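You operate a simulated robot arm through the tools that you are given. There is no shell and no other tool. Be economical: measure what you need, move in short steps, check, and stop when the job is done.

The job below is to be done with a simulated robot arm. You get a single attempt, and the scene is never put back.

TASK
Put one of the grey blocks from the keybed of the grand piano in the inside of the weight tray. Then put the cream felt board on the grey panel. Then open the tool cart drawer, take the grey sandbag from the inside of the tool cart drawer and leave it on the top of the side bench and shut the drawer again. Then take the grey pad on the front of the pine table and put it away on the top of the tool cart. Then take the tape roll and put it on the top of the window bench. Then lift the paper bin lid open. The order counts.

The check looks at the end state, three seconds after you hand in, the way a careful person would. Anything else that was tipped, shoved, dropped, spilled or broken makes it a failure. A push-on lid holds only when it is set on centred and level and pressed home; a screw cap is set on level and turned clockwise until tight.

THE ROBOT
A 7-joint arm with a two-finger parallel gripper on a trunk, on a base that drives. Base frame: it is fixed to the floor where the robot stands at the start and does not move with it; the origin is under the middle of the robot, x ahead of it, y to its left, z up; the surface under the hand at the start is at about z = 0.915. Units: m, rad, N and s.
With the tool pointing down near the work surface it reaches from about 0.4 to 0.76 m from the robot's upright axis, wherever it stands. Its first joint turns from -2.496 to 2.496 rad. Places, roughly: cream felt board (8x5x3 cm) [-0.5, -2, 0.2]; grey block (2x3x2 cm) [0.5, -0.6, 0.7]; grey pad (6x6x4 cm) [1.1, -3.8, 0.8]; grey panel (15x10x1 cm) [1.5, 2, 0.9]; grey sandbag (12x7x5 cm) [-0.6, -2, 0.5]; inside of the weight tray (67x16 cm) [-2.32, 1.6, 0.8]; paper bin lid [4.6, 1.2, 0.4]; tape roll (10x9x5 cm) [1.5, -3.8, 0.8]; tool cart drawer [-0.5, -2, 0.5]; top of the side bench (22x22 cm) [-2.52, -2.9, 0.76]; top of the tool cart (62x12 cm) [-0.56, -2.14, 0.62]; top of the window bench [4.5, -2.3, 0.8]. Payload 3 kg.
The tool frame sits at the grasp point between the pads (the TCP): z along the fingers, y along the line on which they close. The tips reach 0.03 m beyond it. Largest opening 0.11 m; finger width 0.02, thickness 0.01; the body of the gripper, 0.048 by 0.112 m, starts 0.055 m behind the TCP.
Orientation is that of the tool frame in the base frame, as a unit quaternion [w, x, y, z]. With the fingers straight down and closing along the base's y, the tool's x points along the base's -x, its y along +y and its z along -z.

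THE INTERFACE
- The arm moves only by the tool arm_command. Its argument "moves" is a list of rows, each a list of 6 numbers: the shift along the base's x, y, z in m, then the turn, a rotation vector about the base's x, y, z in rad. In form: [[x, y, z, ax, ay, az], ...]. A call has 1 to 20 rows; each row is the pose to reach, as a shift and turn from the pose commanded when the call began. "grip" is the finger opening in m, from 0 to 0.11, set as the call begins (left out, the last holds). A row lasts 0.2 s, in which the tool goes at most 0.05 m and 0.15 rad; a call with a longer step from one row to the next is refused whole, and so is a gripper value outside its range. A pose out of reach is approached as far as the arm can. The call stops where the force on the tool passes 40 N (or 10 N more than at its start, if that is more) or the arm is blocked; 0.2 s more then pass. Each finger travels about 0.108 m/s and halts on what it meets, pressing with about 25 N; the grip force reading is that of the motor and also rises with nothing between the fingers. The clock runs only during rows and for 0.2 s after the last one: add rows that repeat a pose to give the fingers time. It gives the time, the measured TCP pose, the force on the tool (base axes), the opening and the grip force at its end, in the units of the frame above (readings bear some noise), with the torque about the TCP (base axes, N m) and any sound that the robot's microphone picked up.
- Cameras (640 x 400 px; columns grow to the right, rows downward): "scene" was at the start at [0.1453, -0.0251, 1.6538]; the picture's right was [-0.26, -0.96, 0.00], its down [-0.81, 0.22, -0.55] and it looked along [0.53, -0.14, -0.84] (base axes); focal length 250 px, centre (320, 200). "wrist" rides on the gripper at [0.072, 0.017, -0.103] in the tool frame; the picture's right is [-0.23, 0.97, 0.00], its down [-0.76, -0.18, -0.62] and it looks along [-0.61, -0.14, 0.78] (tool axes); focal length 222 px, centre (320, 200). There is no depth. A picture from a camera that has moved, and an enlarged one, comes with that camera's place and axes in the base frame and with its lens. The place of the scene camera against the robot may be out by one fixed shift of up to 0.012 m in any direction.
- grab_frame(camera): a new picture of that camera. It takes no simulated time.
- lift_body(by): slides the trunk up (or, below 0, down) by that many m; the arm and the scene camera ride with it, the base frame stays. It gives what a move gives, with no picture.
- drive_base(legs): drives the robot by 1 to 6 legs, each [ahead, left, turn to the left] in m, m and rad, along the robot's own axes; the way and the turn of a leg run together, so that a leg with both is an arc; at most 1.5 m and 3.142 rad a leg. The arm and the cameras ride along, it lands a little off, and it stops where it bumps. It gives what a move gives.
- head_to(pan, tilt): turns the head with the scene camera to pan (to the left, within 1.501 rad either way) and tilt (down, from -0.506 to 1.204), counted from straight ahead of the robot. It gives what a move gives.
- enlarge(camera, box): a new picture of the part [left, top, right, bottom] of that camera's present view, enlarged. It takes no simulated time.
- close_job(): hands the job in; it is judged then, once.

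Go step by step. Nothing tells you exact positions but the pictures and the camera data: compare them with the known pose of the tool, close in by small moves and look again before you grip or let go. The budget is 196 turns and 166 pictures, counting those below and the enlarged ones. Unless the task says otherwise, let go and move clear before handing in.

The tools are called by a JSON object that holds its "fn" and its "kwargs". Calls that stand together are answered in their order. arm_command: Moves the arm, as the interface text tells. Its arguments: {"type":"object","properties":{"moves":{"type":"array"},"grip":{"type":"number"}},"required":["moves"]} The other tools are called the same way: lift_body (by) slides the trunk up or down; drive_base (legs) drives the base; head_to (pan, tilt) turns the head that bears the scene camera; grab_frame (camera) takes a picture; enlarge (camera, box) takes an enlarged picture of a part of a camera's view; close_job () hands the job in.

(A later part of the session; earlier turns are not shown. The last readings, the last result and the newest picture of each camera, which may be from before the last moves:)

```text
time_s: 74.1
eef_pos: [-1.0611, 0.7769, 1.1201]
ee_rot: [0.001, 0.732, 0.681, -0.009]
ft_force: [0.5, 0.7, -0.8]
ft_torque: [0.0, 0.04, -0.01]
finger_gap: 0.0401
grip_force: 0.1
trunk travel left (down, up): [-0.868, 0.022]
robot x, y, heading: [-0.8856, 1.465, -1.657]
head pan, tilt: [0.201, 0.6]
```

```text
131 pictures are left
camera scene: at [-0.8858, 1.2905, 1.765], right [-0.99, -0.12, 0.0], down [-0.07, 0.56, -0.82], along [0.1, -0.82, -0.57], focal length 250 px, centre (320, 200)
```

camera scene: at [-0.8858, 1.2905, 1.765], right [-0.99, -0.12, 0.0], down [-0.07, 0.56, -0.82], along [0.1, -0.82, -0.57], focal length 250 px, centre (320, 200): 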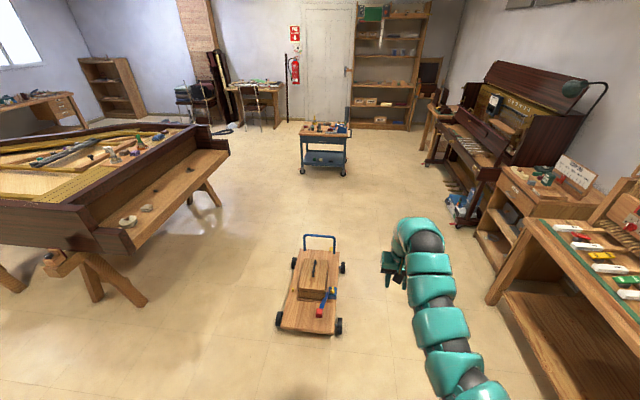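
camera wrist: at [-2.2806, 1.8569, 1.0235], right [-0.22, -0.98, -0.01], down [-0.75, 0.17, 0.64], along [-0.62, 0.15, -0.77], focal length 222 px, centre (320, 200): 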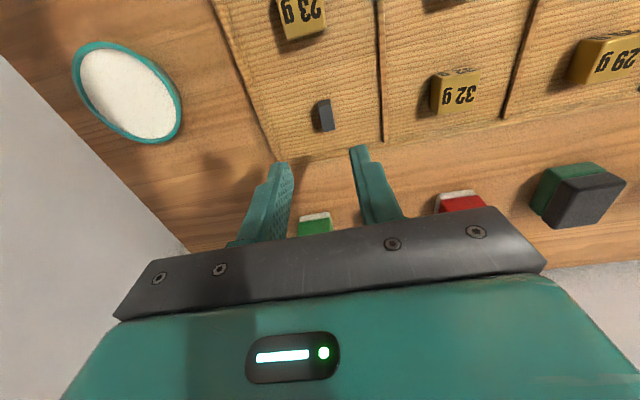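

A small wooden trolley stood behind me (≈x -0.7, y 0.2). The blue tool cart is beyond it. I'll go around the trolley on the right side.

{"fn": "drive_base", "kwargs": {"legs": [[0, 0, 0.085], [0, -0.52, 0], [1.4, 0, 0], [0.8, 0, 0], [0, 0.82, 0]]}}

{"fn": "head_to", "kwargs": {"pan": 0.0, "tilt": 0.75}}

{"fn": "grab_frame", "kwargs": {"camera": "scene"}}

```text
time_s: 92.1
eef_pos: [-0.7164, -1.3993, 1.1217]
ee_rot: [0.001, 0.698, 0.716, -0.01]
ft_force: [0.5, -0.2, -1.1]
ft_torque: [0.01, 0.0, -0.02]
finger_gap: 0.0399
grip_force: 0.0
trunk travel left (down, up): [-0.868, 0.022]
robot x, y, heading: [-0.6081, -0.696, -1.559]
head pan, tilt: [0.201, 0.6]
```

```text
time_s: 92.8
eef_pos: [-0.7164, -1.3995, 1.1204]
ee_rot: [0.002, 0.699, 0.715, -0.009]
ft_force: [0.3, 0.3, 0.5]
ft_torque: [0.02, 0.03, -0.05]
finger_gap: 0.0401
grip_force: 0.0
trunk travel left (down, up): [-0.868, 0.022]
robot x, y, heading: [-0.6106, -0.6979, -1.566]
head pan, tilt: [0.0, 0.75]
```

```text
130 pictures are left
camera scene: at [-0.6094, -0.8672, 1.7523], right [-1.0, -0.01, 0.0], down [-0.01, 0.68, -0.73], along [0.01, -0.73, -0.68], focal length 250 px, centre (320, 200)
```

scene: 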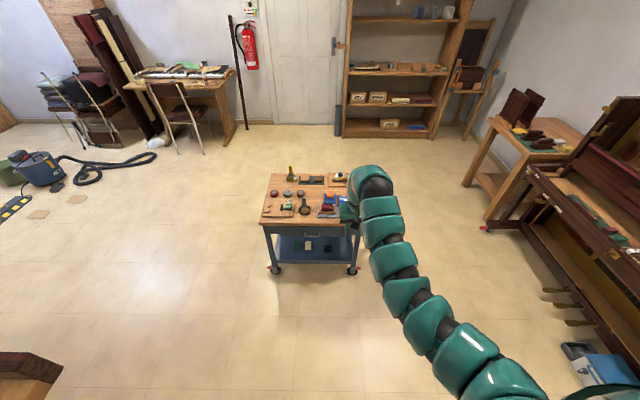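

{"fn": "enlarge", "kwargs": {"camera": "scene", "box": [245, 155, 405, 280]}}

```text
3.20 times, centred on (325, 218) of scene
camera zoom: at [-0.6094, -0.8672, 1.7523], right [-1.0, -0.01, 0.0], down [-0.01, 0.68, -0.73], along [0.01, -0.73, -0.68], focal length 802 px, centre (304, 144)
```

zoom: 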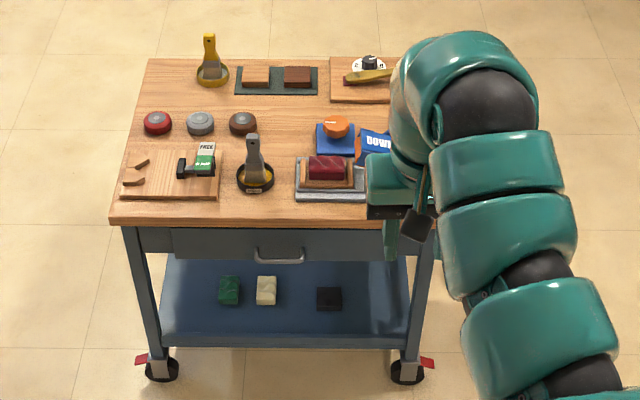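

The cream board is on the cart's lower shelf at ≈(-0.504,-2.024,0.2), drawer front faces me. I'd like the wrist camera on top when reaching in horizontally, so I'll roll the hand half a turn first.

{"fn": "arm_command", "kwargs": {"moves": [[0, 0, 0, 0, 0, 0.15], [0, 0, 0, 0, 0, 0.3], [0, 0, 0, 0, 0, 0.45], [0, 0, 0, 0, 0, 0.6], [0, 0, 0, 0, 0, 0.75], [0, 0, 0, 0, 0, 0.9], [0, 0, 0, 0, 0, 1.05], [0, 0, 0, 0, 0, 1.2], [0, 0, 0, 0, 0, 1.35], [0, 0, 0, 0, 0, 1.5], [0, 0, 0, 0, 0, 1.65], [0, 0, 0, 0, 0, 1.8], [0, 0, 0, 0, 0, 1.95], [0, 0, 0, 0, 0, 2.1], [0, 0, 0, 0, 0, 2.25], [0, 0, 0, 0, 0, 2.4], [0, 0, 0, 0, 0, 2.55], [0, 0, 0, 0, 0, 2.7], [0, 0, 0, 0, 0, 2.85], [0, 0, 0, 0, 0, 3.0]], "grip": 0.08}}

```text
time_s: 97.0
eef_pos: [-0.7149, -1.3983, 1.1195]
ee_rot: [0.009, -0.665, 0.747, 0.002]
ft_force: [0.7, 0.0, 0.2]
ft_torque: [0.02, 0.03, 0.01]
finger_gap: 0.08
grip_force: 0.0
trunk travel left (down, up): [-0.868, 0.022]
robot x, y, heading: [-0.6083, -0.6985, -1.558]
head pan, tilt: [0.0, 0.75]
```

Flip works. Square up the yaw, then pitch the hand up toward forward to 30° below horizontal while lowering later.

{"fn": "arm_command", "kwargs": {"moves": [[0.0, 0, 0, 0, 0, 0.116], [0.0, 0, 0, 0, 0, 0.116]]}}

{"fn": "arm_command", "kwargs": {"moves": [[0, 0, 0, -0.15, 0, 0], [0, -0.02, 0, -0.3, 0, 0], [0, -0.04, 0, -0.45, 0, 0], [0, -0.06, 0, -0.6, 0, 0], [0, -0.08, 0, -0.75, 0, 0], [0, -0.1, 0, -0.9, 0, 0], [0, -0.12, 0, -1.047, 0, 0], [0, -0.12, 0, -1.047, 0, 0]]}}

{"fn": "grab_frame", "kwargs": {"camera": "wrist"}}

{"fn": "grab_frame", "kwargs": {"camera": "scene"}}

```text
time_s: 97.6
eef_pos: [-0.716, -1.3986, 1.1204]
ee_rot: [0.009, -0.706, 0.708, 0.002]
ft_force: [0.6, 0.8, 1.1]
ft_torque: [0.0, 0.0, 0.01]
finger_gap: 0.0799
grip_force: 0.0
trunk travel left (down, up): [-0.868, 0.022]
robot x, y, heading: [-0.608, -0.6961, -1.562]
head pan, tilt: [0.0, 0.75]
```

```text
time_s: 99.4
eef_pos: [-0.6998, -1.5567, 1.1133]
ee_rot: [0.345, 0.616, -0.614, 0.353]
ft_force: [-1.1, 0.9, 0.3]
ft_torque: [0.01, 0.03, 0.0]
finger_gap: 0.0799
grip_force: 0.1
out of reach, approached as far as the arm can: row 1, 2, 3, 4, 5, 6, 7, 8
trunk travel left (down, up): [-0.868, 0.022]
robot x, y, heading: [-0.6113, -0.6977, -1.561]
head pan, tilt: [0.0, 0.75]
```

```text
128 pictures are left
camera wrist: at [-0.7186, -1.5067, 1.2297], right [-0.97, 0.11, -0.2], down [0.17, 0.93, -0.33], along [0.15, -0.36, -0.92], focal length 222 px, centre (320, 200)
```

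wrist: 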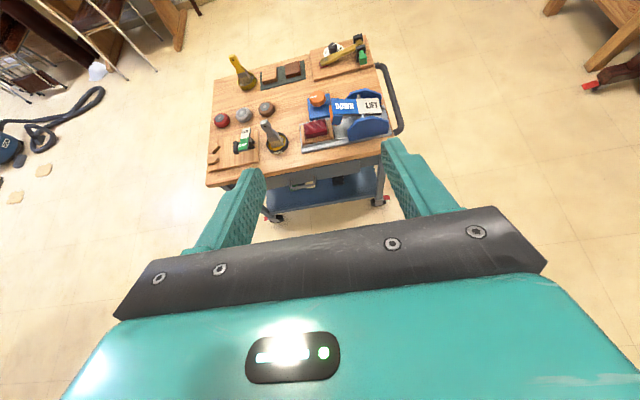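

```text
127 pictures are left
camera scene: at [-0.6093, -0.8672, 1.7522], right [-1.0, -0.01, 0.0], down [-0.01, 0.68, -0.73], along [0.01, -0.73, -0.68], focal length 250 px, centre (320, 200)
```

scene: 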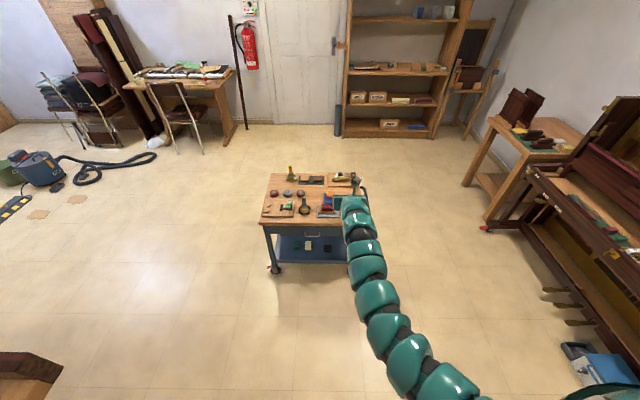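

Pose reached with the camera on top. Shift the base left by 0.195 m to line up with the board, then lower the trunk in front of the cart.

{"fn": "drive_base", "kwargs": {"legs": [[0, 0.195, 0]]}}

{"fn": "lift_body", "kwargs": {"by": -0.78}}

{"fn": "grab_frame", "kwargs": {"camera": "wrist"}}

{"fn": "grab_frame", "kwargs": {"camera": "scene"}}

```text
time_s: 101.0
eef_pos: [-0.5039, -1.5551, 1.1154]
ee_rot: [0.345, 0.617, -0.613, 0.353]
ft_force: [0.2, 0.0, -0.2]
ft_torque: [0.0, 0.02, -0.03]
finger_gap: 0.0799
grip_force: 0.1
trunk travel left (down, up): [-0.868, 0.022]
robot x, y, heading: [-0.414, -0.6938, -1.557]
head pan, tilt: [0.0, 0.75]
```

```text
refused: -0.78 is not a number from -0.4 to 0.4
```

```text
126 pictures are left
camera wrist: at [-0.5218, -1.5045, 1.2297], right [-0.97, 0.11, -0.2], down [0.17, 0.93, -0.33], along [0.15, -0.36, -0.92], focal length 222 px, centre (320, 200)
```

wrist: 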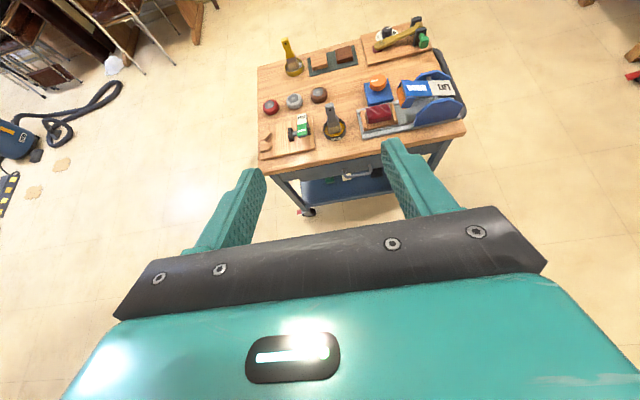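

```text
125 pictures are left
camera scene: at [-0.4132, -0.8648, 1.7522], right [-1.0, -0.01, 0.0], down [-0.01, 0.68, -0.73], along [0.01, -0.73, -0.68], focal length 250 px, centre (320, 200)
```

scene: 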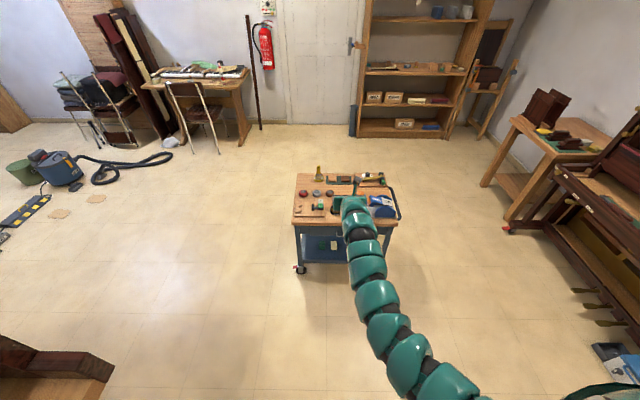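

{"fn": "lift_body", "kwargs": {"by": -0.4}}

{"fn": "lift_body", "kwargs": {"by": -0.38}}

{"fn": "head_to", "kwargs": {"pan": 0, "tilt": 0.5}}

{"fn": "grab_frame", "kwargs": {"camera": "wrist"}}

{"fn": "grab_frame", "kwargs": {"camera": "scene"}}

```text
time_s: 104.8
eef_pos: [-0.5042, -1.5546, 0.7142]
ee_rot: [0.345, 0.616, -0.614, 0.353]
ft_force: [0.8, -0.8, 0.2]
ft_torque: [0.02, 0.0, -0.04]
finger_gap: 0.0802
grip_force: 0.1
trunk travel left (down, up): [-0.468, 0.422]
robot x, y, heading: [-0.4159, -0.6965, -1.557]
head pan, tilt: [0.0, 0.75]
```

```text
time_s: 108.5
eef_pos: [-0.5035, -1.5541, 0.3325]
ee_rot: [0.345, 0.616, -0.614, 0.353]
ft_force: [-0.4, -0.4, -0.4]
ft_torque: [-0.03, 0.0, -0.01]
finger_gap: 0.0798
grip_force: 0.0
trunk travel left (down, up): [-0.088, 0.802]
robot x, y, heading: [-0.4123, -0.6968, -1.559]
head pan, tilt: [0.0, 0.75]
```

```text
time_s: 109.3
eef_pos: [-0.5027, -1.5543, 0.3339]
ee_rot: [0.346, 0.616, -0.614, 0.353]
ft_force: [-0.6, -0.1, 0.3]
ft_torque: [0.04, 0.02, 0.0]
finger_gap: 0.0801
grip_force: 0.1
trunk travel left (down, up): [-0.088, 0.802]
robot x, y, heading: [-0.4126, -0.6999, -1.56]
head pan, tilt: [0.0, 0.499]
```

```text
124 pictures are left
camera wrist: at [-0.5227, -1.5044, 0.4496], right [-0.97, 0.11, -0.2], down [0.17, 0.93, -0.33], along [0.15, -0.36, -0.92], focal length 222 px, centre (320, 200)
```

wrist: 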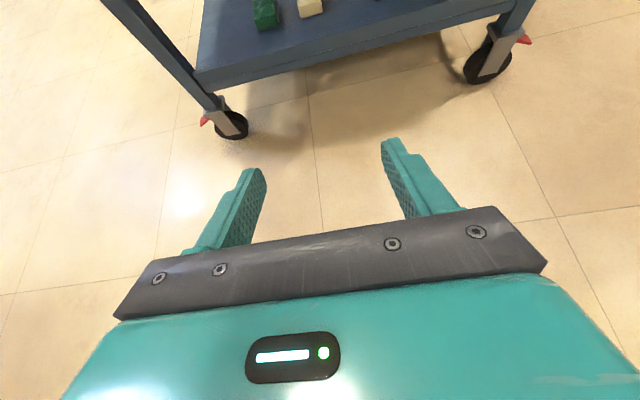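

```text
123 pictures are left
camera scene: at [-0.4145, -0.8728, 0.9941], right [-1.0, -0.01, 0.0], down [-0.01, 0.48, -0.88], along [0.01, -0.88, -0.48], focal length 250 px, centre (320, 200)
```

scene: 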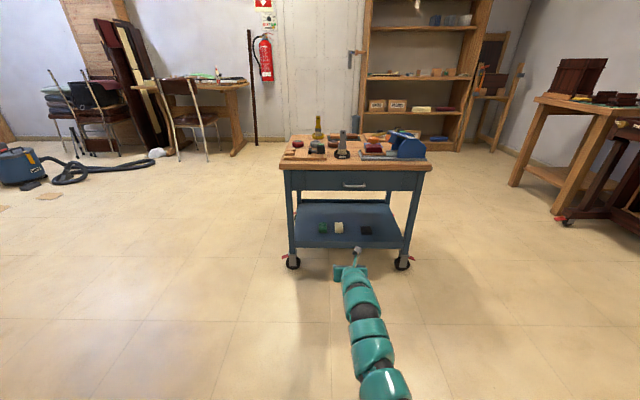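

{"fn": "enlarge", "kwargs": {"camera": "scene", "box": [280, 160, 440, 260]}}

{"fn": "enlarge", "kwargs": {"camera": "wrist", "box": [200, 0, 360, 100]}}

```text
4.00 times, centred on (360, 210) of scene
camera zoom: at [-0.4145, -0.8728, 0.9941], right [-1.0, -0.01, 0.0], down [-0.01, 0.48, -0.88], along [0.01, -0.88, -0.48], focal length 1002 px, centre (160, 160)
```

zoom: 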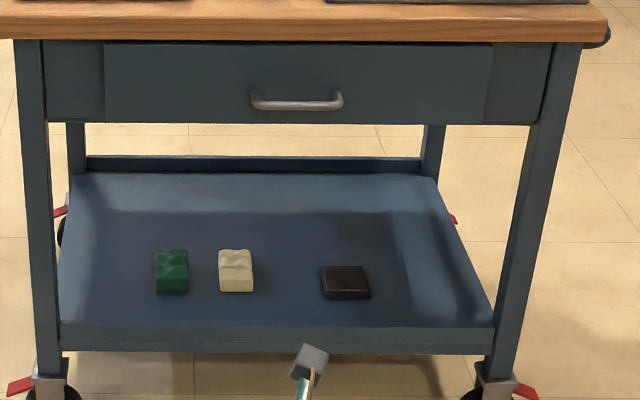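

```text
4.00 times, centred on (280, 50) of wrist
camera zoom: at [-0.5227, -1.5044, 0.4496], right [-0.97, 0.11, -0.2], down [0.17, 0.93, -0.33], along [0.15, -0.36, -0.92], focal length 888 px, centre (480, 800)
```

zoom: 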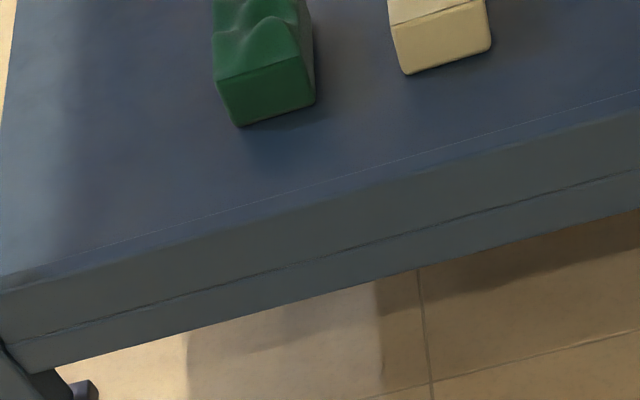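

Board: x≈-0.507, y≈-1.965…-2.045, shelf z≈0.197. Lower further, then drive ahead 0.3 and look.

{"fn": "lift_body", "kwargs": {"by": -0.08}}

{"fn": "drive_base", "kwargs": {"legs": [[0.28, 0, -0.012]]}}

{"fn": "grab_frame", "kwargs": {"camera": "wrist"}}

{"fn": "grab_frame", "kwargs": {"camera": "scene"}}

```text
time_s: 110.4
eef_pos: [-0.5033, -1.5534, 0.2542]
ee_rot: [0.345, 0.616, -0.614, 0.353]
ft_force: [0.8, -0.1, 0.5]
ft_torque: [-0.02, 0.02, 0.0]
finger_gap: 0.0799
grip_force: 0.1
trunk travel left (down, up): [-0.008, 0.882]
robot x, y, heading: [-0.4148, -0.6961, -1.559]
head pan, tilt: [0.0, 0.499]
```

```text
time_s: 112.4
eef_pos: [-0.5106, -1.8327, 0.2545]
ee_rot: [-0.346, -0.613, 0.617, -0.351]
ft_force: [0.7, -0.1, -0.2]
ft_torque: [0.02, -0.01, -0.01]
finger_gap: 0.0798
grip_force: 0.0
trunk travel left (down, up): [-0.008, 0.882]
robot x, y, heading: [-0.4105, -0.9737, -1.567]
head pan, tilt: [0.0, 0.499]
```

```text
120 pictures are left
camera wrist: at [-0.5288, -1.7828, 0.3696], right [-0.97, 0.12, -0.2], down [0.18, 0.93, -0.33], along [0.15, -0.36, -0.92], focal length 222 px, centre (320, 200)
```

wrist: 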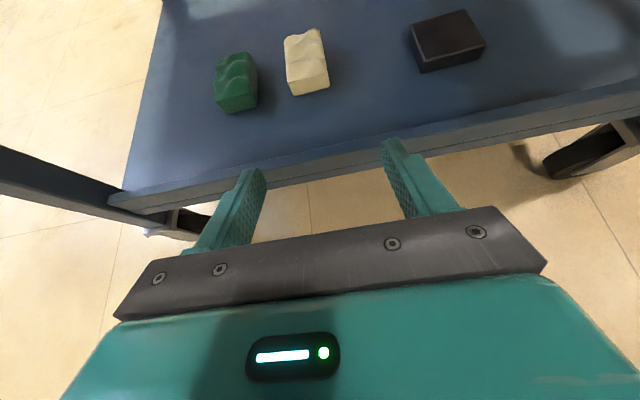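

```text
119 pictures are left
camera scene: at [-0.4139, -1.1524, 0.9142], right [-1.0, 0.0, 0.0], down [0.0, 0.48, -0.88], along [0.0, -0.88, -0.48], focal length 250 px, centre (320, 200)
```

scene: 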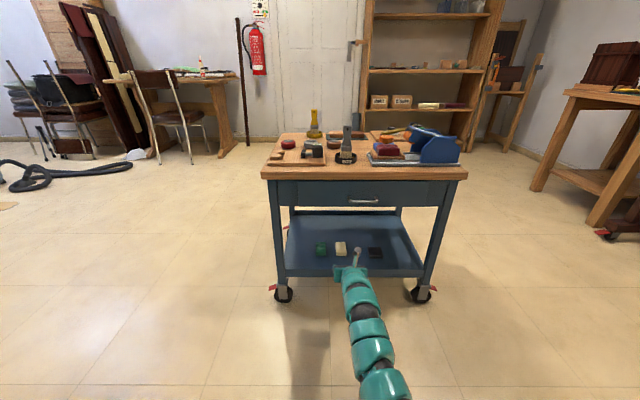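

Board centre ≈(-0.507,-1.987); green neighbour is ~4.5 cm from its centre, so I narrow the gripper to 0.06. Drive 0.09 ahead and check.

{"fn": "arm_command", "kwargs": {"moves": [[0, 0, 0, 0, 0, 0], [0.002, 0, -0.02, 0, 0, 0], [0.002, 0, -0.022, 0, 0, 0], [0.002, 0, -0.022, 0, 0, 0]], "grip": 0.06}}

{"fn": "drive_base", "kwargs": {"legs": [[0.08, 0, 0]]}}

{"fn": "grab_frame", "kwargs": {"camera": "wrist"}}

```text
time_s: 113.4
eef_pos: [-0.5071, -1.8328, 0.2303]
ee_rot: [-0.346, -0.613, 0.617, -0.351]
ft_force: [-0.7, -0.9, -0.3]
ft_torque: [0.02, -0.01, 0.0]
finger_gap: 0.0599
grip_force: 0.1
trunk travel left (down, up): [-0.008, 0.882]
robot x, y, heading: [-0.4096, -0.9755, -1.565]
head pan, tilt: [0.0, 0.499]
```

```text
time_s: 114.5
eef_pos: [-0.5057, -1.9137, 0.2297]
ee_rot: [-0.346, -0.614, 0.616, -0.351]
ft_force: [0.1, -0.3, -1.0]
ft_torque: [-0.01, -0.02, 0.01]
finger_gap: 0.0601
grip_force: 0.0
trunk travel left (down, up): [-0.008, 0.882]
robot x, y, heading: [-0.4098, -1.0561, -1.563]
head pan, tilt: [0.0, 0.499]
```

```text
118 pictures are left
camera wrist: at [-0.5237, -1.8643, 0.3458], right [-0.97, 0.12, -0.2], down [0.18, 0.93, -0.33], along [0.15, -0.36, -0.92], focal length 222 px, centre (320, 200)
```

wrist: 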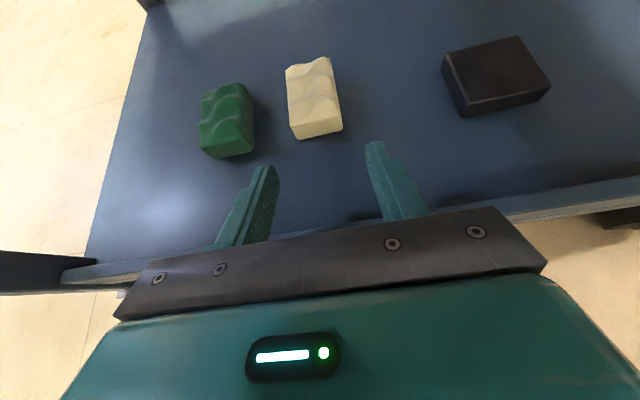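

Aligned. Advance 6 cm with the arm.

{"fn": "arm_command", "kwargs": {"moves": [[-0.003, -0.02, -0.002, 0, 0, 0], [-0.003, -0.04, -0.003, 0, 0, 0], [-0.003, -0.06, -0.003, 0, 0, 0], [-0.003, -0.06, -0.003, 0, 0, 0]]}}

{"fn": "grab_frame", "kwargs": {"camera": "wrist"}}

```text
time_s: 115.5
eef_pos: [-0.5066, -1.9738, 0.2271]
ee_rot: [-0.345, -0.614, 0.617, -0.351]
ft_force: [-0.7, 0.5, -0.2]
ft_torque: [0.0, -0.01, 0.02]
finger_gap: 0.06
grip_force: 0.0
trunk travel left (down, up): [-0.008, 0.882]
robot x, y, heading: [-0.4092, -1.0547, -1.562]
head pan, tilt: [0.0, 0.499]
```

```text
117 pictures are left
camera wrist: at [-0.525, -1.924, 0.3423], right [-0.97, 0.12, -0.2], down [0.18, 0.93, -0.33], along [0.15, -0.36, -0.92], focal length 222 px, centre (320, 200)
```

wrist: 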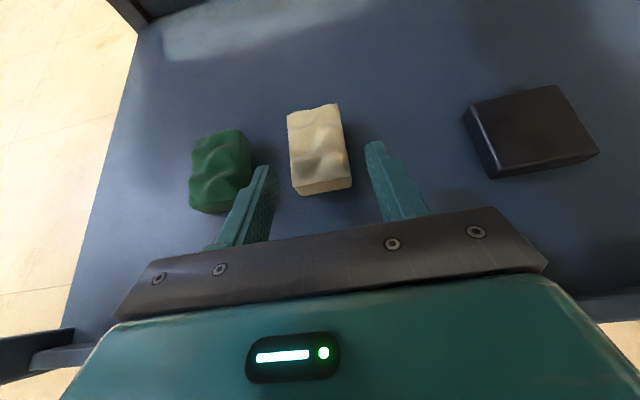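

Tips are around the board's middle. Shift 3 mm away from the green block, go 1 cm deeper, then close.

{"fn": "arm_command", "kwargs": {"moves": [[-0.004, 0, 0, 0, 0, 0], [-0.004, -0.01, 0, 0, 0, 0], [-0.004, -0.01, 0, 0, 0, 0]]}}

{"fn": "arm_command", "kwargs": {"moves": [[0, 0, 0, 0, 0, 0], [0, 0, 0, 0, 0, 0], [0, 0, 0, 0, 0, 0]], "grip": 0.025}}

{"fn": "grab_frame", "kwargs": {"camera": "wrist"}}

```text
time_s: 116.2
eef_pos: [-0.5118, -1.9829, 0.2275]
ee_rot: [-0.346, -0.614, 0.616, -0.352]
ft_force: [-0.2, -0.3, -0.2]
ft_torque: [0.0, 0.02, 0.01]
finger_gap: 0.0602
grip_force: 0.0
trunk travel left (down, up): [-0.008, 0.882]
robot x, y, heading: [-0.4113, -1.055, -1.568]
head pan, tilt: [0.0, 0.499]
```

```text
time_s: 117.0
eef_pos: [-0.5121, -1.9835, 0.228]
ee_rot: [-0.346, -0.614, 0.616, -0.351]
ft_force: [0.5, 0.7, -0.1]
ft_torque: [0.0, -0.05, -0.01]
finger_gap: 0.0252
grip_force: 0.1
trunk travel left (down, up): [-0.008, 0.882]
robot x, y, heading: [-0.414, -1.0521, -1.568]
head pan, tilt: [0.0, 0.499]
```

```text
116 pictures are left
camera wrist: at [-0.5301, -1.9334, 0.3434], right [-0.97, 0.12, -0.2], down [0.18, 0.93, -0.33], along [0.15, -0.36, -0.92], focal length 222 px, centre (320, 200)
```

wrist: 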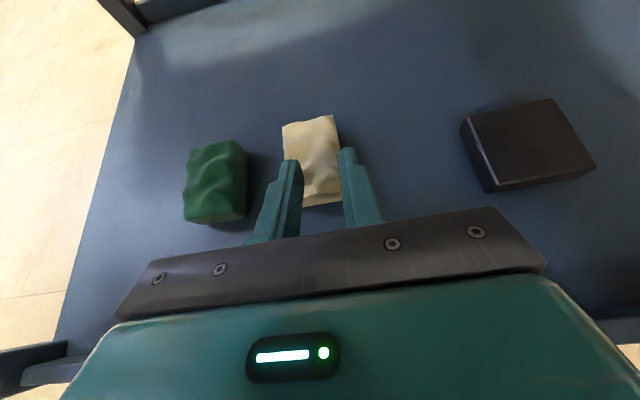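

The fingers closed above the board: triangulating again, the board top is near z≈0.175, centre ≈(-0.502,-2.04). I'll open, retreat, and descend in front of it to feel the shelf.

{"fn": "arm_command", "kwargs": {"moves": [[0, 0, 0.01, 0, 0, 0], [0.005, 0.02, 0.01, 0, 0, 0], [0.01, 0.04, 0.01, 0, 0, 0], [0.01, 0.04, -0.01, 0, 0, 0], [0.01, 0.04, -0.02, 0, 0, 0], [0.01, 0.04, -0.03, 0, 0, 0], [0.01, 0.04, -0.04, 0, 0, 0], [0.01, 0.04, -0.05, 0, 0, 0], [0.01, 0.04, -0.055, 0, 0, 0]], "grip": 0.07}}

{"fn": "grab_frame", "kwargs": {"camera": "wrist"}}

{"fn": "enlarge", "kwargs": {"camera": "scene", "box": [270, 180, 430, 280]}}

```text
time_s: 118.7
eef_pos: [-0.5011, -1.9458, 0.194]
ee_rot: [0.351, 0.614, -0.613, 0.354]
ft_force: [-0.5, 13.3, 18.3]
ft_torque: [-0.06, 0.73, -0.45]
finger_gap: 0.0696
grip_force: 0.0
trunk travel left (down, up): [-0.008, 0.882]
robot x, y, heading: [-0.4112, -1.0575, -1.569]
head pan, tilt: [0.0, 0.499]
stopped in row 8: the force on the tool passed its limit at 56 N (the readings are from after the stop); the commanded pose is now the measured one
```

```text
115 pictures are left
camera wrist: at [-0.5189, -1.8945, 0.3086], right [-0.97, 0.11, -0.2], down [0.17, 0.92, -0.34], along [0.15, -0.37, -0.92], focal length 222 px, centre (320, 200)
```

wrist: 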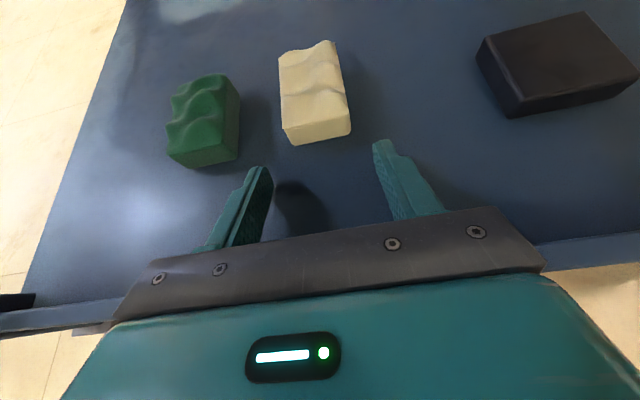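

```text
4.00 times, centred on (350, 230) of scene
camera zoom: at [-0.4133, -1.2314, 0.9148], right [-1.0, 0.0, 0.0], down [0.0, 0.48, -0.88], along [0.0, -0.88, -0.48], focal length 1002 px, centre (200, 80)
```

zoom: 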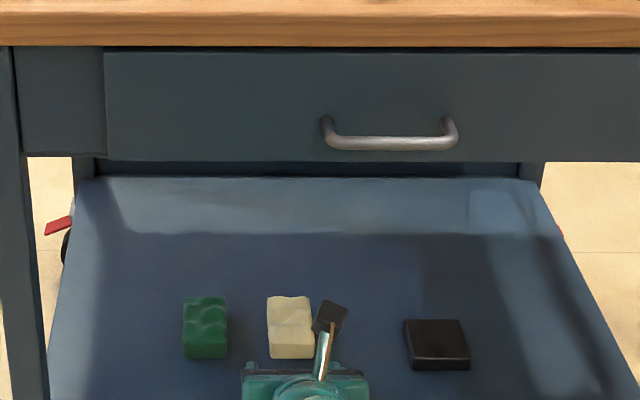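

Shelf found at z≈0.17, so grip height TCP≈0.199. Rise 5 mm and advance 6.5 cm.

{"fn": "arm_command", "kwargs": {"moves": [[0, 0, 0.006, 0, 0, 0], [-0.001, -0.02, 0.006, 0, 0, 0], [-0.002, -0.04, 0.006, 0, 0, 0], [-0.002, -0.06, 0.006, 0, 0, 0], [-0.002, -0.068, 0.006, 0, 0, 0], [-0.002, -0.068, 0.006, 0, 0, 0]]}}

{"fn": "grab_frame", "kwargs": {"camera": "wrist"}}

```text
time_s: 119.4
eef_pos: [-0.4984, -1.9577, 0.1935]
ee_rot: [-0.349, -0.615, 0.615, -0.349]
ft_force: [0.6, 33.3, 25.7]
ft_torque: [0.53, 0.84, -0.91]
finger_gap: 0.0699
grip_force: 0.2
trunk travel left (down, up): [-0.008, 0.882]
robot x, y, heading: [-0.4102, -1.0555, -1.566]
head pan, tilt: [0.0, 0.499]
stopped in row 3: the force on the tool passed its limit at 114 N (the readings are from after the stop); the commanded pose is now the measured one
```

```text
113 pictures are left
camera wrist: at [-0.5177, -1.9074, 0.3095], right [-0.97, 0.11, -0.2], down [0.18, 0.93, -0.33], along [0.14, -0.36, -0.92], focal length 222 px, centre (320, 200)
```

wrist: 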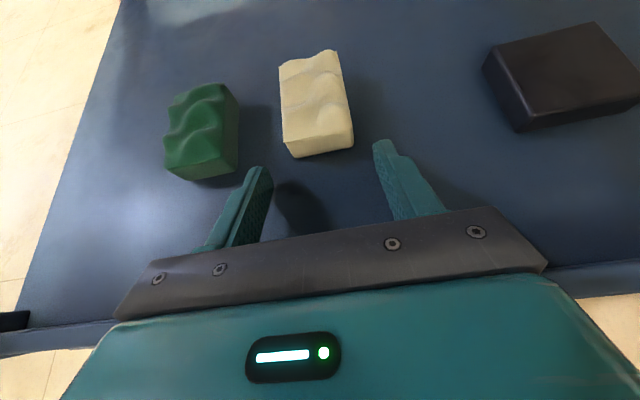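

The gripper body hit a raised front lip (~z 0.20). I'll back off and use a steeper 45° tilt to clear the lip.

{"fn": "arm_command", "kwargs": {"moves": [[0, 0.005, 0.02, 0, 0, 0], [0, 0.01, 0.05, 0, 0, 0], [0, 0.01, 0.06, 0.13, 0, 0], [0, 0.01, 0.06, 0.262, 0, 0], [0, 0.01, 0.06, 0.262, 0, 0]]}}

{"fn": "grab_frame", "kwargs": {"camera": "wrist"}}

{"fn": "grab_frame", "kwargs": {"camera": "scene"}}

```text
time_s: 120.6
eef_pos: [-0.5068, -1.9486, 0.248]
ee_rot: [-0.263, -0.653, 0.659, -0.265]
ft_force: [-2.3, -0.1, -1.1]
ft_torque: [0.02, -0.16, 0.18]
finger_gap: 0.0701
grip_force: 0.1
trunk travel left (down, up): [-0.008, 0.882]
robot x, y, heading: [-0.4102, -1.0542, -1.565]
head pan, tilt: [0.0, 0.499]
```

```text
112 pictures are left
camera wrist: at [-0.5251, -1.9301, 0.3735], right [-0.97, 0.17, -0.16], down [0.19, 0.98, -0.08], along [0.15, -0.1, -0.98], focal length 222 px, centre (320, 200)
```

wrist: 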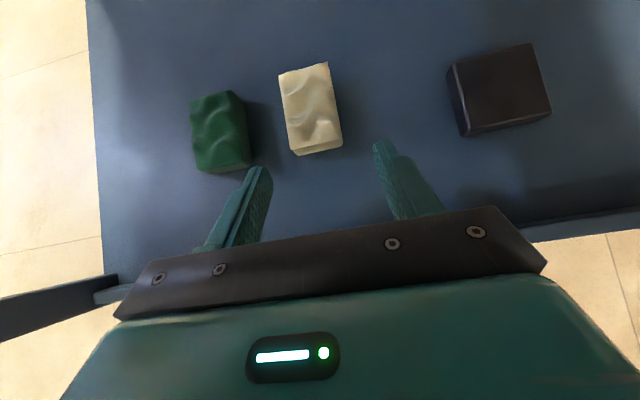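

```text
111 pictures are left
camera scene: at [-0.4161, -1.2333, 0.9141], right [-1.0, 0.0, 0.0], down [0.0, 0.48, -0.88], along [0.0, -0.88, -0.48], focal length 250 px, centre (320, 200)
```

scene: 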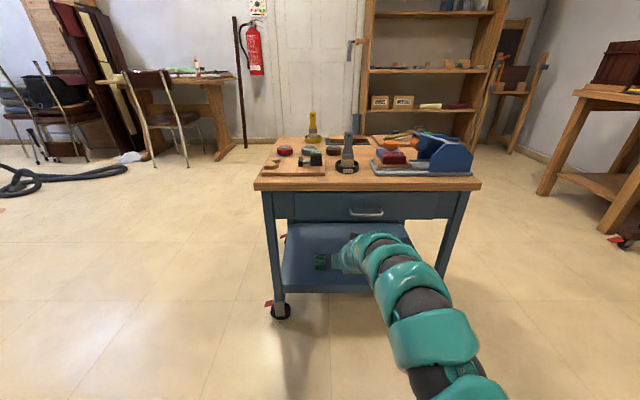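

Looking straight down now: board centre ≈(-0.502,-2.04), top ~0.17. Move above it (still high), check, then descend straddling it.

{"fn": "arm_command", "kwargs": {"moves": [[0.003, -0.03, 0, 0, 0, 0], [0.004, -0.06, 0, 0, 0, 0], [0.004, -0.083, 0, 0, 0, 0], [0.004, -0.083, 0, 0, 0, 0]]}}

{"fn": "grab_frame", "kwargs": {"camera": "wrist"}}

```text
time_s: 121.1
eef_pos: [-0.5131, -1.9584, 0.2022]
ee_rot: [0.238, 0.679, -0.664, 0.202]
ft_force: [-0.8, 10.8, 17.2]
ft_torque: [0.13, -0.6, 0.46]
finger_gap: 0.0694
grip_force: 0.1
out of reach, approached as far as the arm can: row 2
trunk travel left (down, up): [-0.008, 0.882]
robot x, y, heading: [-0.4116, -1.0544, -1.57]
head pan, tilt: [0.0, 0.499]
stopped in row 2: the force on the tool passed its limit at 63 N (the readings are from after the stop); the commanded pose is now the measured one
```

```text
110 pictures are left
camera wrist: at [-0.524, -1.9571, 0.3294], right [-0.98, 0.18, -0.08], down [0.18, 0.98, 0.04], along [0.09, 0.03, -1.0], focal length 222 px, centre (320, 200)
```

wrist: 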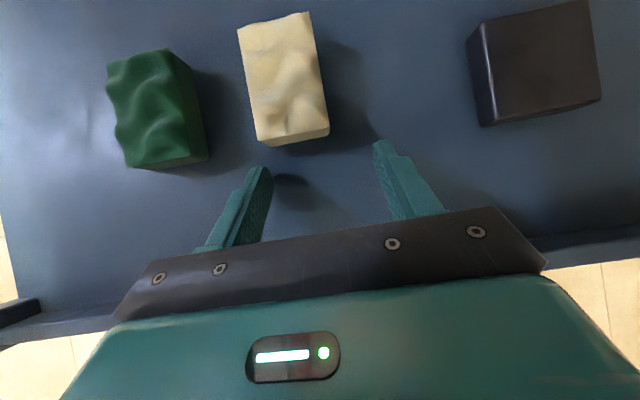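

The arm was out of stretch and sagged into contact. Lift straight up, pull back, restore tilt, then I'll bring the base closer instead.

{"fn": "arm_command", "kwargs": {"moves": [[0, 0, 0.03, 0, 0, 0], [0, 0.02, 0.06, 0, 0, 0], [0, 0.05, 0.07, -0.07, -0.025, 0.035], [0, 0.08, 0.07, -0.14, -0.055, 0.07], [0, 0.12, 0.07, -0.15, -0.055, 0.071], [0, 0.15, 0.07, -0.15, -0.055, 0.071], [0, 0.15, 0.07, -0.15, -0.055, 0.071]]}}

{"fn": "grab_frame", "kwargs": {"camera": "scene"}}

{"fn": "grab_frame", "kwargs": {"camera": "wrist"}}

```text
time_s: 122.7
eef_pos: [-0.5053, -1.8948, 0.2318]
ee_rot: [0.261, 0.678, -0.629, 0.277]
ft_force: [-0.4, 0.5, 0.6]
ft_torque: [0.0, 0.01, 0.0]
finger_gap: 0.0699
grip_force: 0.1
out of reach, approached as far as the arm can: row 4, 5, 6, 7
trunk travel left (down, up): [-0.008, 0.882]
robot x, y, heading: [-0.4105, -1.0555, -1.568]
head pan, tilt: [0.0, 0.499]
```

```text
109 pictures are left
camera scene: at [-0.4134, -1.2332, 0.9142], right [-1.0, 0.0, 0.0], down [0.0, 0.48, -0.88], along [0.0, -0.88, -0.48], focal length 250 px, centre (320, 200)
```

scene: 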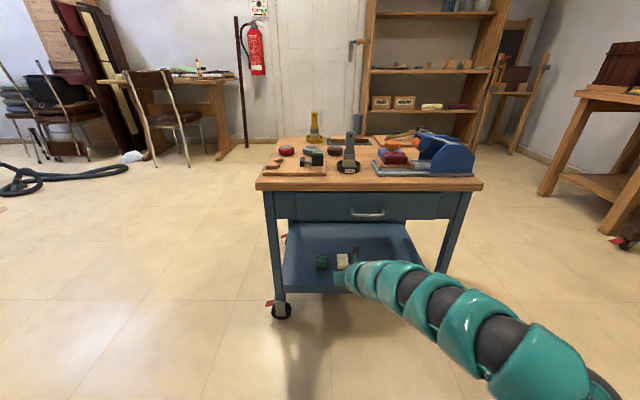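

```text
108 pictures are left
camera wrist: at [-0.5234, -1.875, 0.3564], right [-0.98, 0.09, -0.15], down [0.11, 0.99, -0.09], along [0.14, -0.11, -0.98], focal length 222 px, centre (320, 200)
```

wrist: 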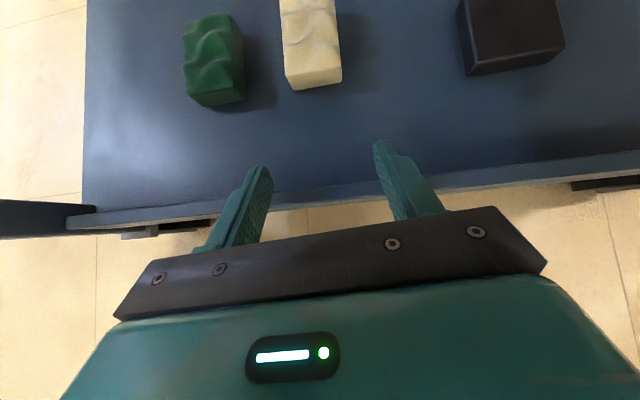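

I'm near the trunk's lower limit, so the arm is poorly posed. Back off, raise the trunk 0.15 and re-lower with the arm.

{"fn": "drive_base", "kwargs": {"legs": [[-0.25, 0, 0]]}}

{"fn": "lift_body", "kwargs": {"by": 0.16}}

{"fn": "arm_command", "kwargs": {"moves": [[0, 0, -0.03, 0, 0, -0.025], [0, 0, -0.06, 0, 0, -0.05], [0, 0, -0.09, 0, 0, -0.06], [0, 0, -0.12, 0, 0, -0.06], [0, 0, -0.15, 0, 0, -0.06], [0, 0, -0.15, 0, 0, -0.06]]}}

{"fn": "grab_frame", "kwargs": {"camera": "scene"}}

```text
time_s: 124.5
eef_pos: [-0.5077, -1.643, 0.232]
ee_rot: [0.262, 0.676, -0.631, 0.276]
ft_force: [0.3, 0.0, 0.2]
ft_torque: [0.0, -0.01, 0.0]
finger_gap: 0.0701
grip_force: 0.1
trunk travel left (down, up): [-0.008, 0.882]
robot x, y, heading: [-0.4159, -0.8046, -1.568]
head pan, tilt: [0.0, 0.499]
```

```text
time_s: 126.4
eef_pos: [-0.5073, -1.6426, 0.3925]
ee_rot: [0.262, 0.676, -0.631, 0.277]
ft_force: [-0.3, 0.0, 0.0]
ft_torque: [0.0, -0.01, 0.0]
finger_gap: 0.0702
grip_force: 0.1
trunk travel left (down, up): [-0.168, 0.722]
robot x, y, heading: [-0.4104, -0.8076, -1.572]
head pan, tilt: [0.0, 0.499]
```

```text
time_s: 127.8
eef_pos: [-0.5102, -1.6442, 0.2401]
ee_rot: [0.27, 0.657, -0.651, 0.268]
ft_force: [-0.4, 0.6, -0.6]
ft_torque: [-0.02, 0.01, 0.01]
finger_gap: 0.07
grip_force: 0.1
trunk travel left (down, up): [-0.168, 0.722]
robot x, y, heading: [-0.4156, -0.8045, -1.569]
head pan, tilt: [0.0, 0.499]
```

```text
107 pictures are left
camera scene: at [-0.4146, -0.9827, 1.0742], right [-1.0, 0.0, 0.0], down [0.0, 0.48, -0.88], along [0.0, -0.88, -0.48], focal length 250 px, centre (320, 200)
```

scene: 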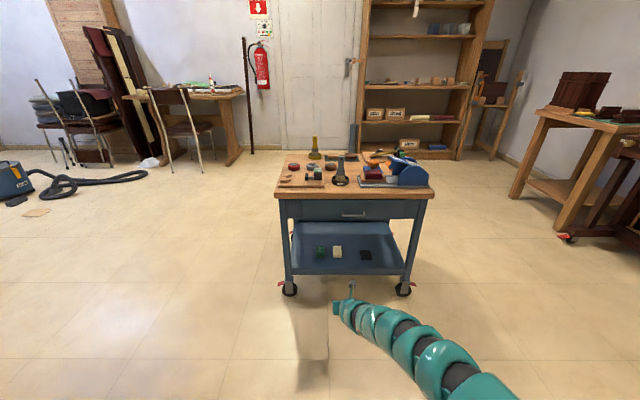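

{"fn": "enlarge", "kwargs": {"camera": "scene", "box": [270, 210, 430, 310]}}

```text
4.00 times, centred on (350, 260) of scene
camera zoom: at [-0.4146, -0.9827, 1.0742], right [-1.0, 0.0, 0.0], down [0.0, 0.48, -0.88], along [0.0, -0.88, -0.48], focal length 1002 px, centre (200, -40)
```

zoom: 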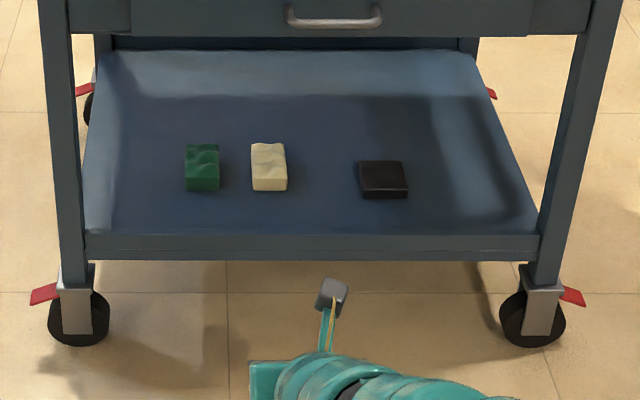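

Consistent now: shelf z≈0.170, board x≈-0.504, y≈-1.997…-2.07. Raise slightly, then drive 0.36 ahead and look.

{"fn": "arm_command", "kwargs": {"moves": [[0.006, 0, 0.012, 0, 0, 0], [0.006, 0, 0.012, 0, 0, 0]]}}

{"fn": "drive_base", "kwargs": {"legs": [[0.37, 0, 0]]}}

{"fn": "grab_frame", "kwargs": {"camera": "wrist"}}

```text
time_s: 128.4
eef_pos: [-0.5043, -1.6436, 0.2517]
ee_rot: [0.269, 0.657, -0.651, 0.267]
ft_force: [-0.4, 0.4, -0.2]
ft_torque: [-0.03, -0.03, -0.02]
finger_gap: 0.07
grip_force: 0.0
trunk travel left (down, up): [-0.168, 0.722]
robot x, y, heading: [-0.4101, -0.8031, -1.57]
head pan, tilt: [0.0, 0.499]
```

```text
time_s: 130.7
eef_pos: [-0.5003, -2.0073, 0.2518]
ee_rot: [0.27, 0.658, -0.65, 0.268]
ft_force: [-0.6, 0.5, 0.3]
ft_torque: [-0.01, 0.0, 0.0]
finger_gap: 0.07
grip_force: 0.1
trunk travel left (down, up): [-0.168, 0.722]
robot x, y, heading: [-0.4127, -1.1686, -1.568]
head pan, tilt: [0.0, 0.499]
```

```text
105 pictures are left
camera wrist: at [-0.518, -1.9879, 0.3767], right [-0.98, 0.15, -0.15], down [0.17, 0.98, -0.09], along [0.14, -0.12, -0.98], focal length 222 px, centre (320, 200)
```

wrist: 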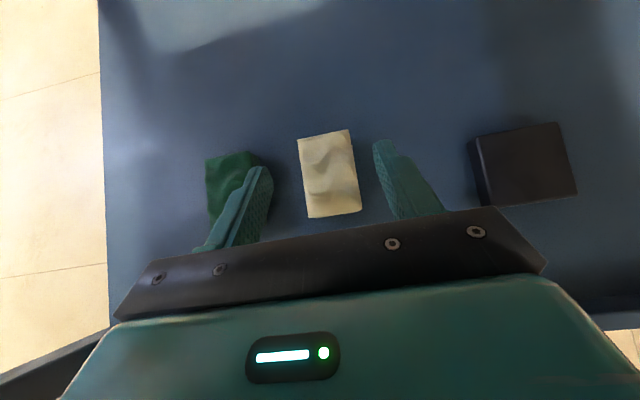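

Straddling position is nearly right. Shift (-0.003,-0.02) and descend slowly to contact.

{"fn": "arm_command", "kwargs": {"moves": [[-0.003, -0.02, 0, 0, 0, 0], [-0.003, -0.02, -0.02, 0, 0, 0], [-0.003, -0.02, -0.035, 0, 0, 0], [-0.003, -0.02, -0.045, 0, 0, 0], [-0.003, -0.02, -0.052, 0, 0, 0], [-0.003, -0.02, -0.059, 0, 0, 0], [-0.003, -0.02, -0.066, 0, 0, 0], [-0.003, -0.02, -0.073, 0, 0, 0]], "grip": 0.065}}

{"fn": "grab_frame", "kwargs": {"camera": "wrist"}}

```text
time_s: 132.5
eef_pos: [-0.5029, -2.0292, 0.1975]
ee_rot: [0.273, 0.655, -0.649, 0.273]
ft_force: [-7.4, -7.1, 29.8]
ft_torque: [-0.67, -0.76, -0.54]
finger_gap: 0.0612
grip_force: 0.1
out of reach, approached as far as the arm can: row 6, 7, 8
trunk travel left (down, up): [-0.168, 0.722]
robot x, y, heading: [-0.4125, -1.1676, -1.571]
head pan, tilt: [0.0, 0.499]
```

```text
104 pictures are left
camera wrist: at [-0.5202, -2.0075, 0.3227], right [-0.98, 0.15, -0.16], down [0.17, 0.98, -0.1], along [0.14, -0.13, -0.98], focal length 222 px, centre (320, 200)
```

wrist: 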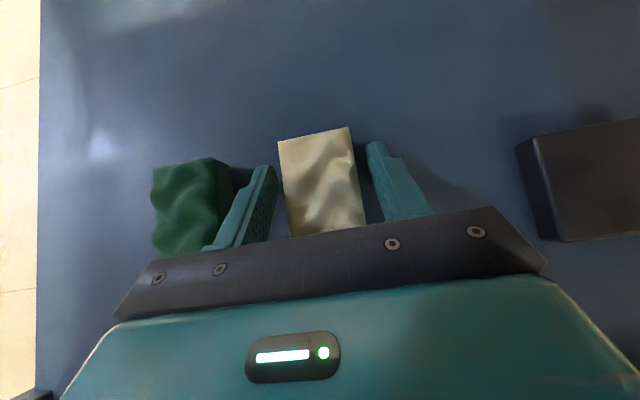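

Shelf reached with the fingers straddling the board. Raise 4 mm and close.

{"fn": "arm_command", "kwargs": {"moves": [[0, 0, 0.005, 0, 0, 0], [0, 0, 0.005, 0, 0, 0]]}}

{"fn": "arm_command", "kwargs": {"moves": [[0, 0, 0, 0, 0, 0], [0, 0, 0, 0, 0, 0], [0, 0, 0, 0, 0, 0]], "grip": 0.02}}

{"fn": "grab_frame", "kwargs": {"camera": "wrist"}}

```text
time_s: 133.1
eef_pos: [-0.5012, -2.0252, 0.1982]
ee_rot: [0.27, 0.658, -0.649, 0.27]
ft_force: [-8.1, -15.8, 19.9]
ft_torque: [-0.69, -0.48, -0.63]
finger_gap: 0.0613
grip_force: 0.1
trunk travel left (down, up): [-0.168, 0.722]
robot x, y, heading: [-0.4134, -1.1704, -1.566]
head pan, tilt: [0.0, 0.499]
```

```text
time_s: 133.9
eef_pos: [-0.4992, -2.0233, 0.1985]
ee_rot: [0.269, 0.66, -0.648, 0.27]
ft_force: [16.1, 9.0, 27.6]
ft_torque: [-0.14, -1.18, 0.5]
finger_gap: 0.0452
grip_force: 24.8
trunk travel left (down, up): [-0.168, 0.722]
robot x, y, heading: [-0.4097, -1.1677, -1.564]
head pan, tilt: [0.0, 0.499]
```

```text
103 pictures are left
camera wrist: at [-0.5162, -2.0044, 0.3232], right [-0.98, 0.15, -0.15], down [0.16, 0.98, -0.1], along [0.14, -0.12, -0.98], focal length 222 px, centre (320, 200)
```

wrist: 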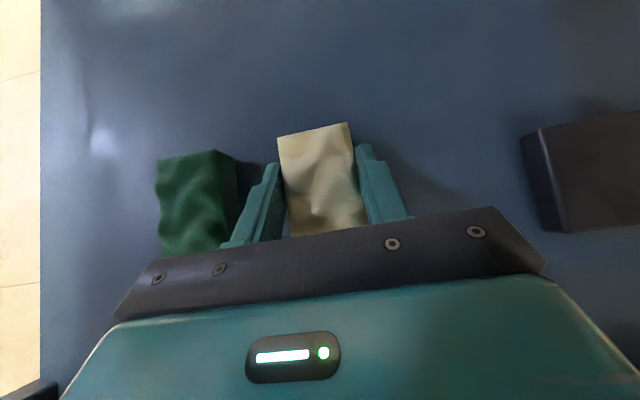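

Gripped (gap 45 mm). Lift 5 cm, then back out.

{"fn": "arm_command", "kwargs": {"moves": [[0, 0, 0.02, 0, 0, 0], [0, 0, 0.045, 0, 0, 0], [0, 0, 0.06, 0, 0, 0], [0, 0, 0.06, 0, 0, 0]]}}

{"fn": "grab_frame", "kwargs": {"camera": "wrist"}}

```text
time_s: 134.9
eef_pos: [-0.5026, -2.0249, 0.2561]
ee_rot: [0.269, 0.658, -0.651, 0.267]
ft_force: [0.5, -0.4, 0.1]
ft_torque: [-0.03, 0.02, -0.01]
finger_gap: 0.0449
grip_force: 24.9
trunk travel left (down, up): [-0.168, 0.722]
robot x, y, heading: [-0.4111, -1.1694, -1.569]
head pan, tilt: [0.0, 0.499]
```

```text
102 pictures are left
camera wrist: at [-0.5195, -2.0061, 0.381], right [-0.98, 0.15, -0.15], down [0.17, 0.98, -0.09], along [0.14, -0.12, -0.98], focal length 222 px, centre (320, 200)
```

wrist: 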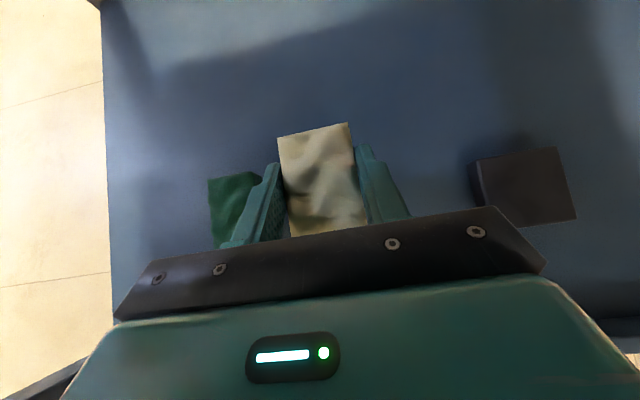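

Board held level. Back out, raise the trunk, then head to the +y table: sidestep and turn clockwise over the clear area.

{"fn": "drive_base", "kwargs": {"legs": [[-0.4, 0, 0]]}}

{"fn": "lift_body", "kwargs": {"by": 0.4}}

{"fn": "lift_body", "kwargs": {"by": 0.32}}

{"fn": "drive_base", "kwargs": {"legs": [[0, 0.42, 0], [0, 0, -1.57], [0, 0, -1.57]]}}

{"fn": "head_to", "kwargs": {"pan": -0.3, "tilt": 0.6}}

{"fn": "grab_frame", "kwargs": {"camera": "scene"}}

```text
time_s: 137.4
eef_pos: [-0.5058, -1.6293, 0.2572]
ee_rot: [0.27, 0.657, -0.651, 0.268]
ft_force: [0.6, -0.8, -1.2]
ft_torque: [0.01, 0.01, 0.0]
finger_gap: 0.045
grip_force: 25.2
trunk travel left (down, up): [-0.168, 0.722]
robot x, y, heading: [-0.4069, -0.7731, -1.568]
head pan, tilt: [0.0, 0.499]
```

```text
time_s: 141.2
eef_pos: [-0.5072, -1.6297, 0.6548]
ee_rot: [0.272, 0.656, -0.652, 0.267]
ft_force: [0.0, -0.6, -0.4]
ft_torque: [0.02, -0.03, 0.0]
finger_gap: 0.0451
grip_force: 25.6
trunk travel left (down, up): [-0.568, 0.322]
robot x, y, heading: [-0.415, -0.7705, -1.564]
head pan, tilt: [0.0, 0.499]
```

```text
time_s: 144.4
eef_pos: [-0.5053, -1.6288, 0.9768]
ee_rot: [0.27, 0.657, -0.651, 0.268]
ft_force: [0.0, -0.3, -1.2]
ft_torque: [-0.01, 0.03, 0.02]
finger_gap: 0.0451
grip_force: 25.1
trunk travel left (down, up): [-0.888, 0.002]
robot x, y, heading: [-0.4113, -0.7754, -1.571]
head pan, tilt: [0.0, 0.499]
```

```text
time_s: 154.7
eef_pos: [0.1277, 0.0804, 0.9766]
ee_rot: [-0.265, 0.659, 0.649, 0.273]
ft_force: [0.3, -0.3, -0.2]
ft_torque: [-0.01, 0.04, 0.05]
finger_gap: 0.0449
grip_force: 25.0
trunk travel left (down, up): [-0.888, 0.002]
robot x, y, heading: [0.0156, -0.7746, 1.55]
head pan, tilt: [0.0, 0.499]
```

```text
time_s: 155.5
eef_pos: [0.1277, 0.0793, 0.9759]
ee_rot: [-0.264, 0.659, 0.649, 0.273]
ft_force: [0.1, 0.7, -0.2]
ft_torque: [0.0, -0.02, 0.0]
finger_gap: 0.0449
grip_force: 25.4
trunk travel left (down, up): [-0.888, 0.002]
robot x, y, heading: [0.0185, -0.7746, 1.547]
head pan, tilt: [-0.3, 0.6]
```

```text
101 pictures are left
camera scene: at [0.0411, -0.6166, 1.7851], right [0.95, -0.32, 0.0], down [-0.18, -0.54, -0.83], along [0.26, 0.78, -0.56], focal length 250 px, centre (320, 200)
```

scene: 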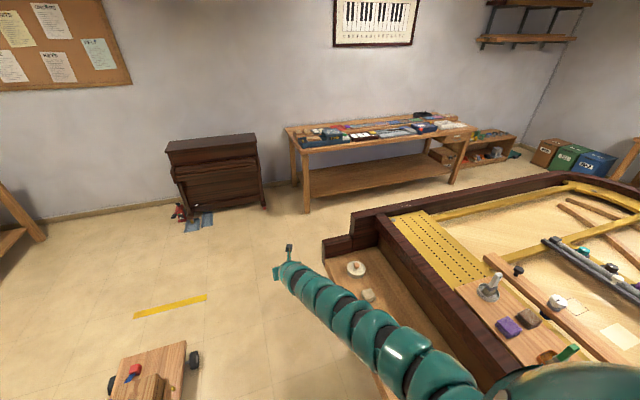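

Path clear to the left of the piano. Drive ahead ~1.6 m, then sidestep right 1.4 m along the table.

{"fn": "drive_base", "kwargs": {"legs": [[0.8, 0, 0.022], [0.8, 0, 0], [0, -0.7, 0], [0, -0.7, 0]]}}

{"fn": "head_to", "kwargs": {"pan": 0.0, "tilt": 0.7}}

{"fn": "grab_frame", "kwargs": {"camera": "scene"}}

```text
time_s: 170.5
eef_pos: [1.4952, 1.6946, 0.9766]
ee_rot: [-0.267, 0.653, 0.655, 0.271]
ft_force: [0.0, 0.4, -0.6]
ft_torque: [-0.01, -0.01, -0.01]
finger_gap: 0.0452
grip_force: 25.4
trunk travel left (down, up): [-0.888, 0.002]
robot x, y, heading: [1.3945, 0.8385, 1.568]
head pan, tilt: [-0.3, 0.6]
```

```text
time_s: 171.3
eef_pos: [1.4954, 1.6949, 0.977]
ee_rot: [-0.266, 0.654, 0.655, 0.27]
ft_force: [-0.1, -0.7, -0.7]
ft_torque: [-0.02, -0.02, -0.02]
finger_gap: 0.0449
grip_force: 25.1
trunk travel left (down, up): [-0.888, 0.002]
robot x, y, heading: [1.3957, 0.8374, 1.562]
head pan, tilt: [0.0, 0.7]
```

```text
100 pictures are left
camera scene: at [1.3933, 0.997, 1.7765], right [1.0, -0.01, 0.0], down [0.0, -0.64, -0.77], along [0.01, 0.77, -0.64], focal length 250 px, centre (320, 200)
```

scene: 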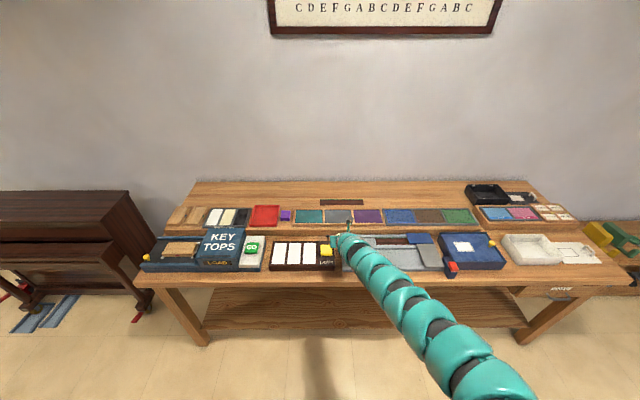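

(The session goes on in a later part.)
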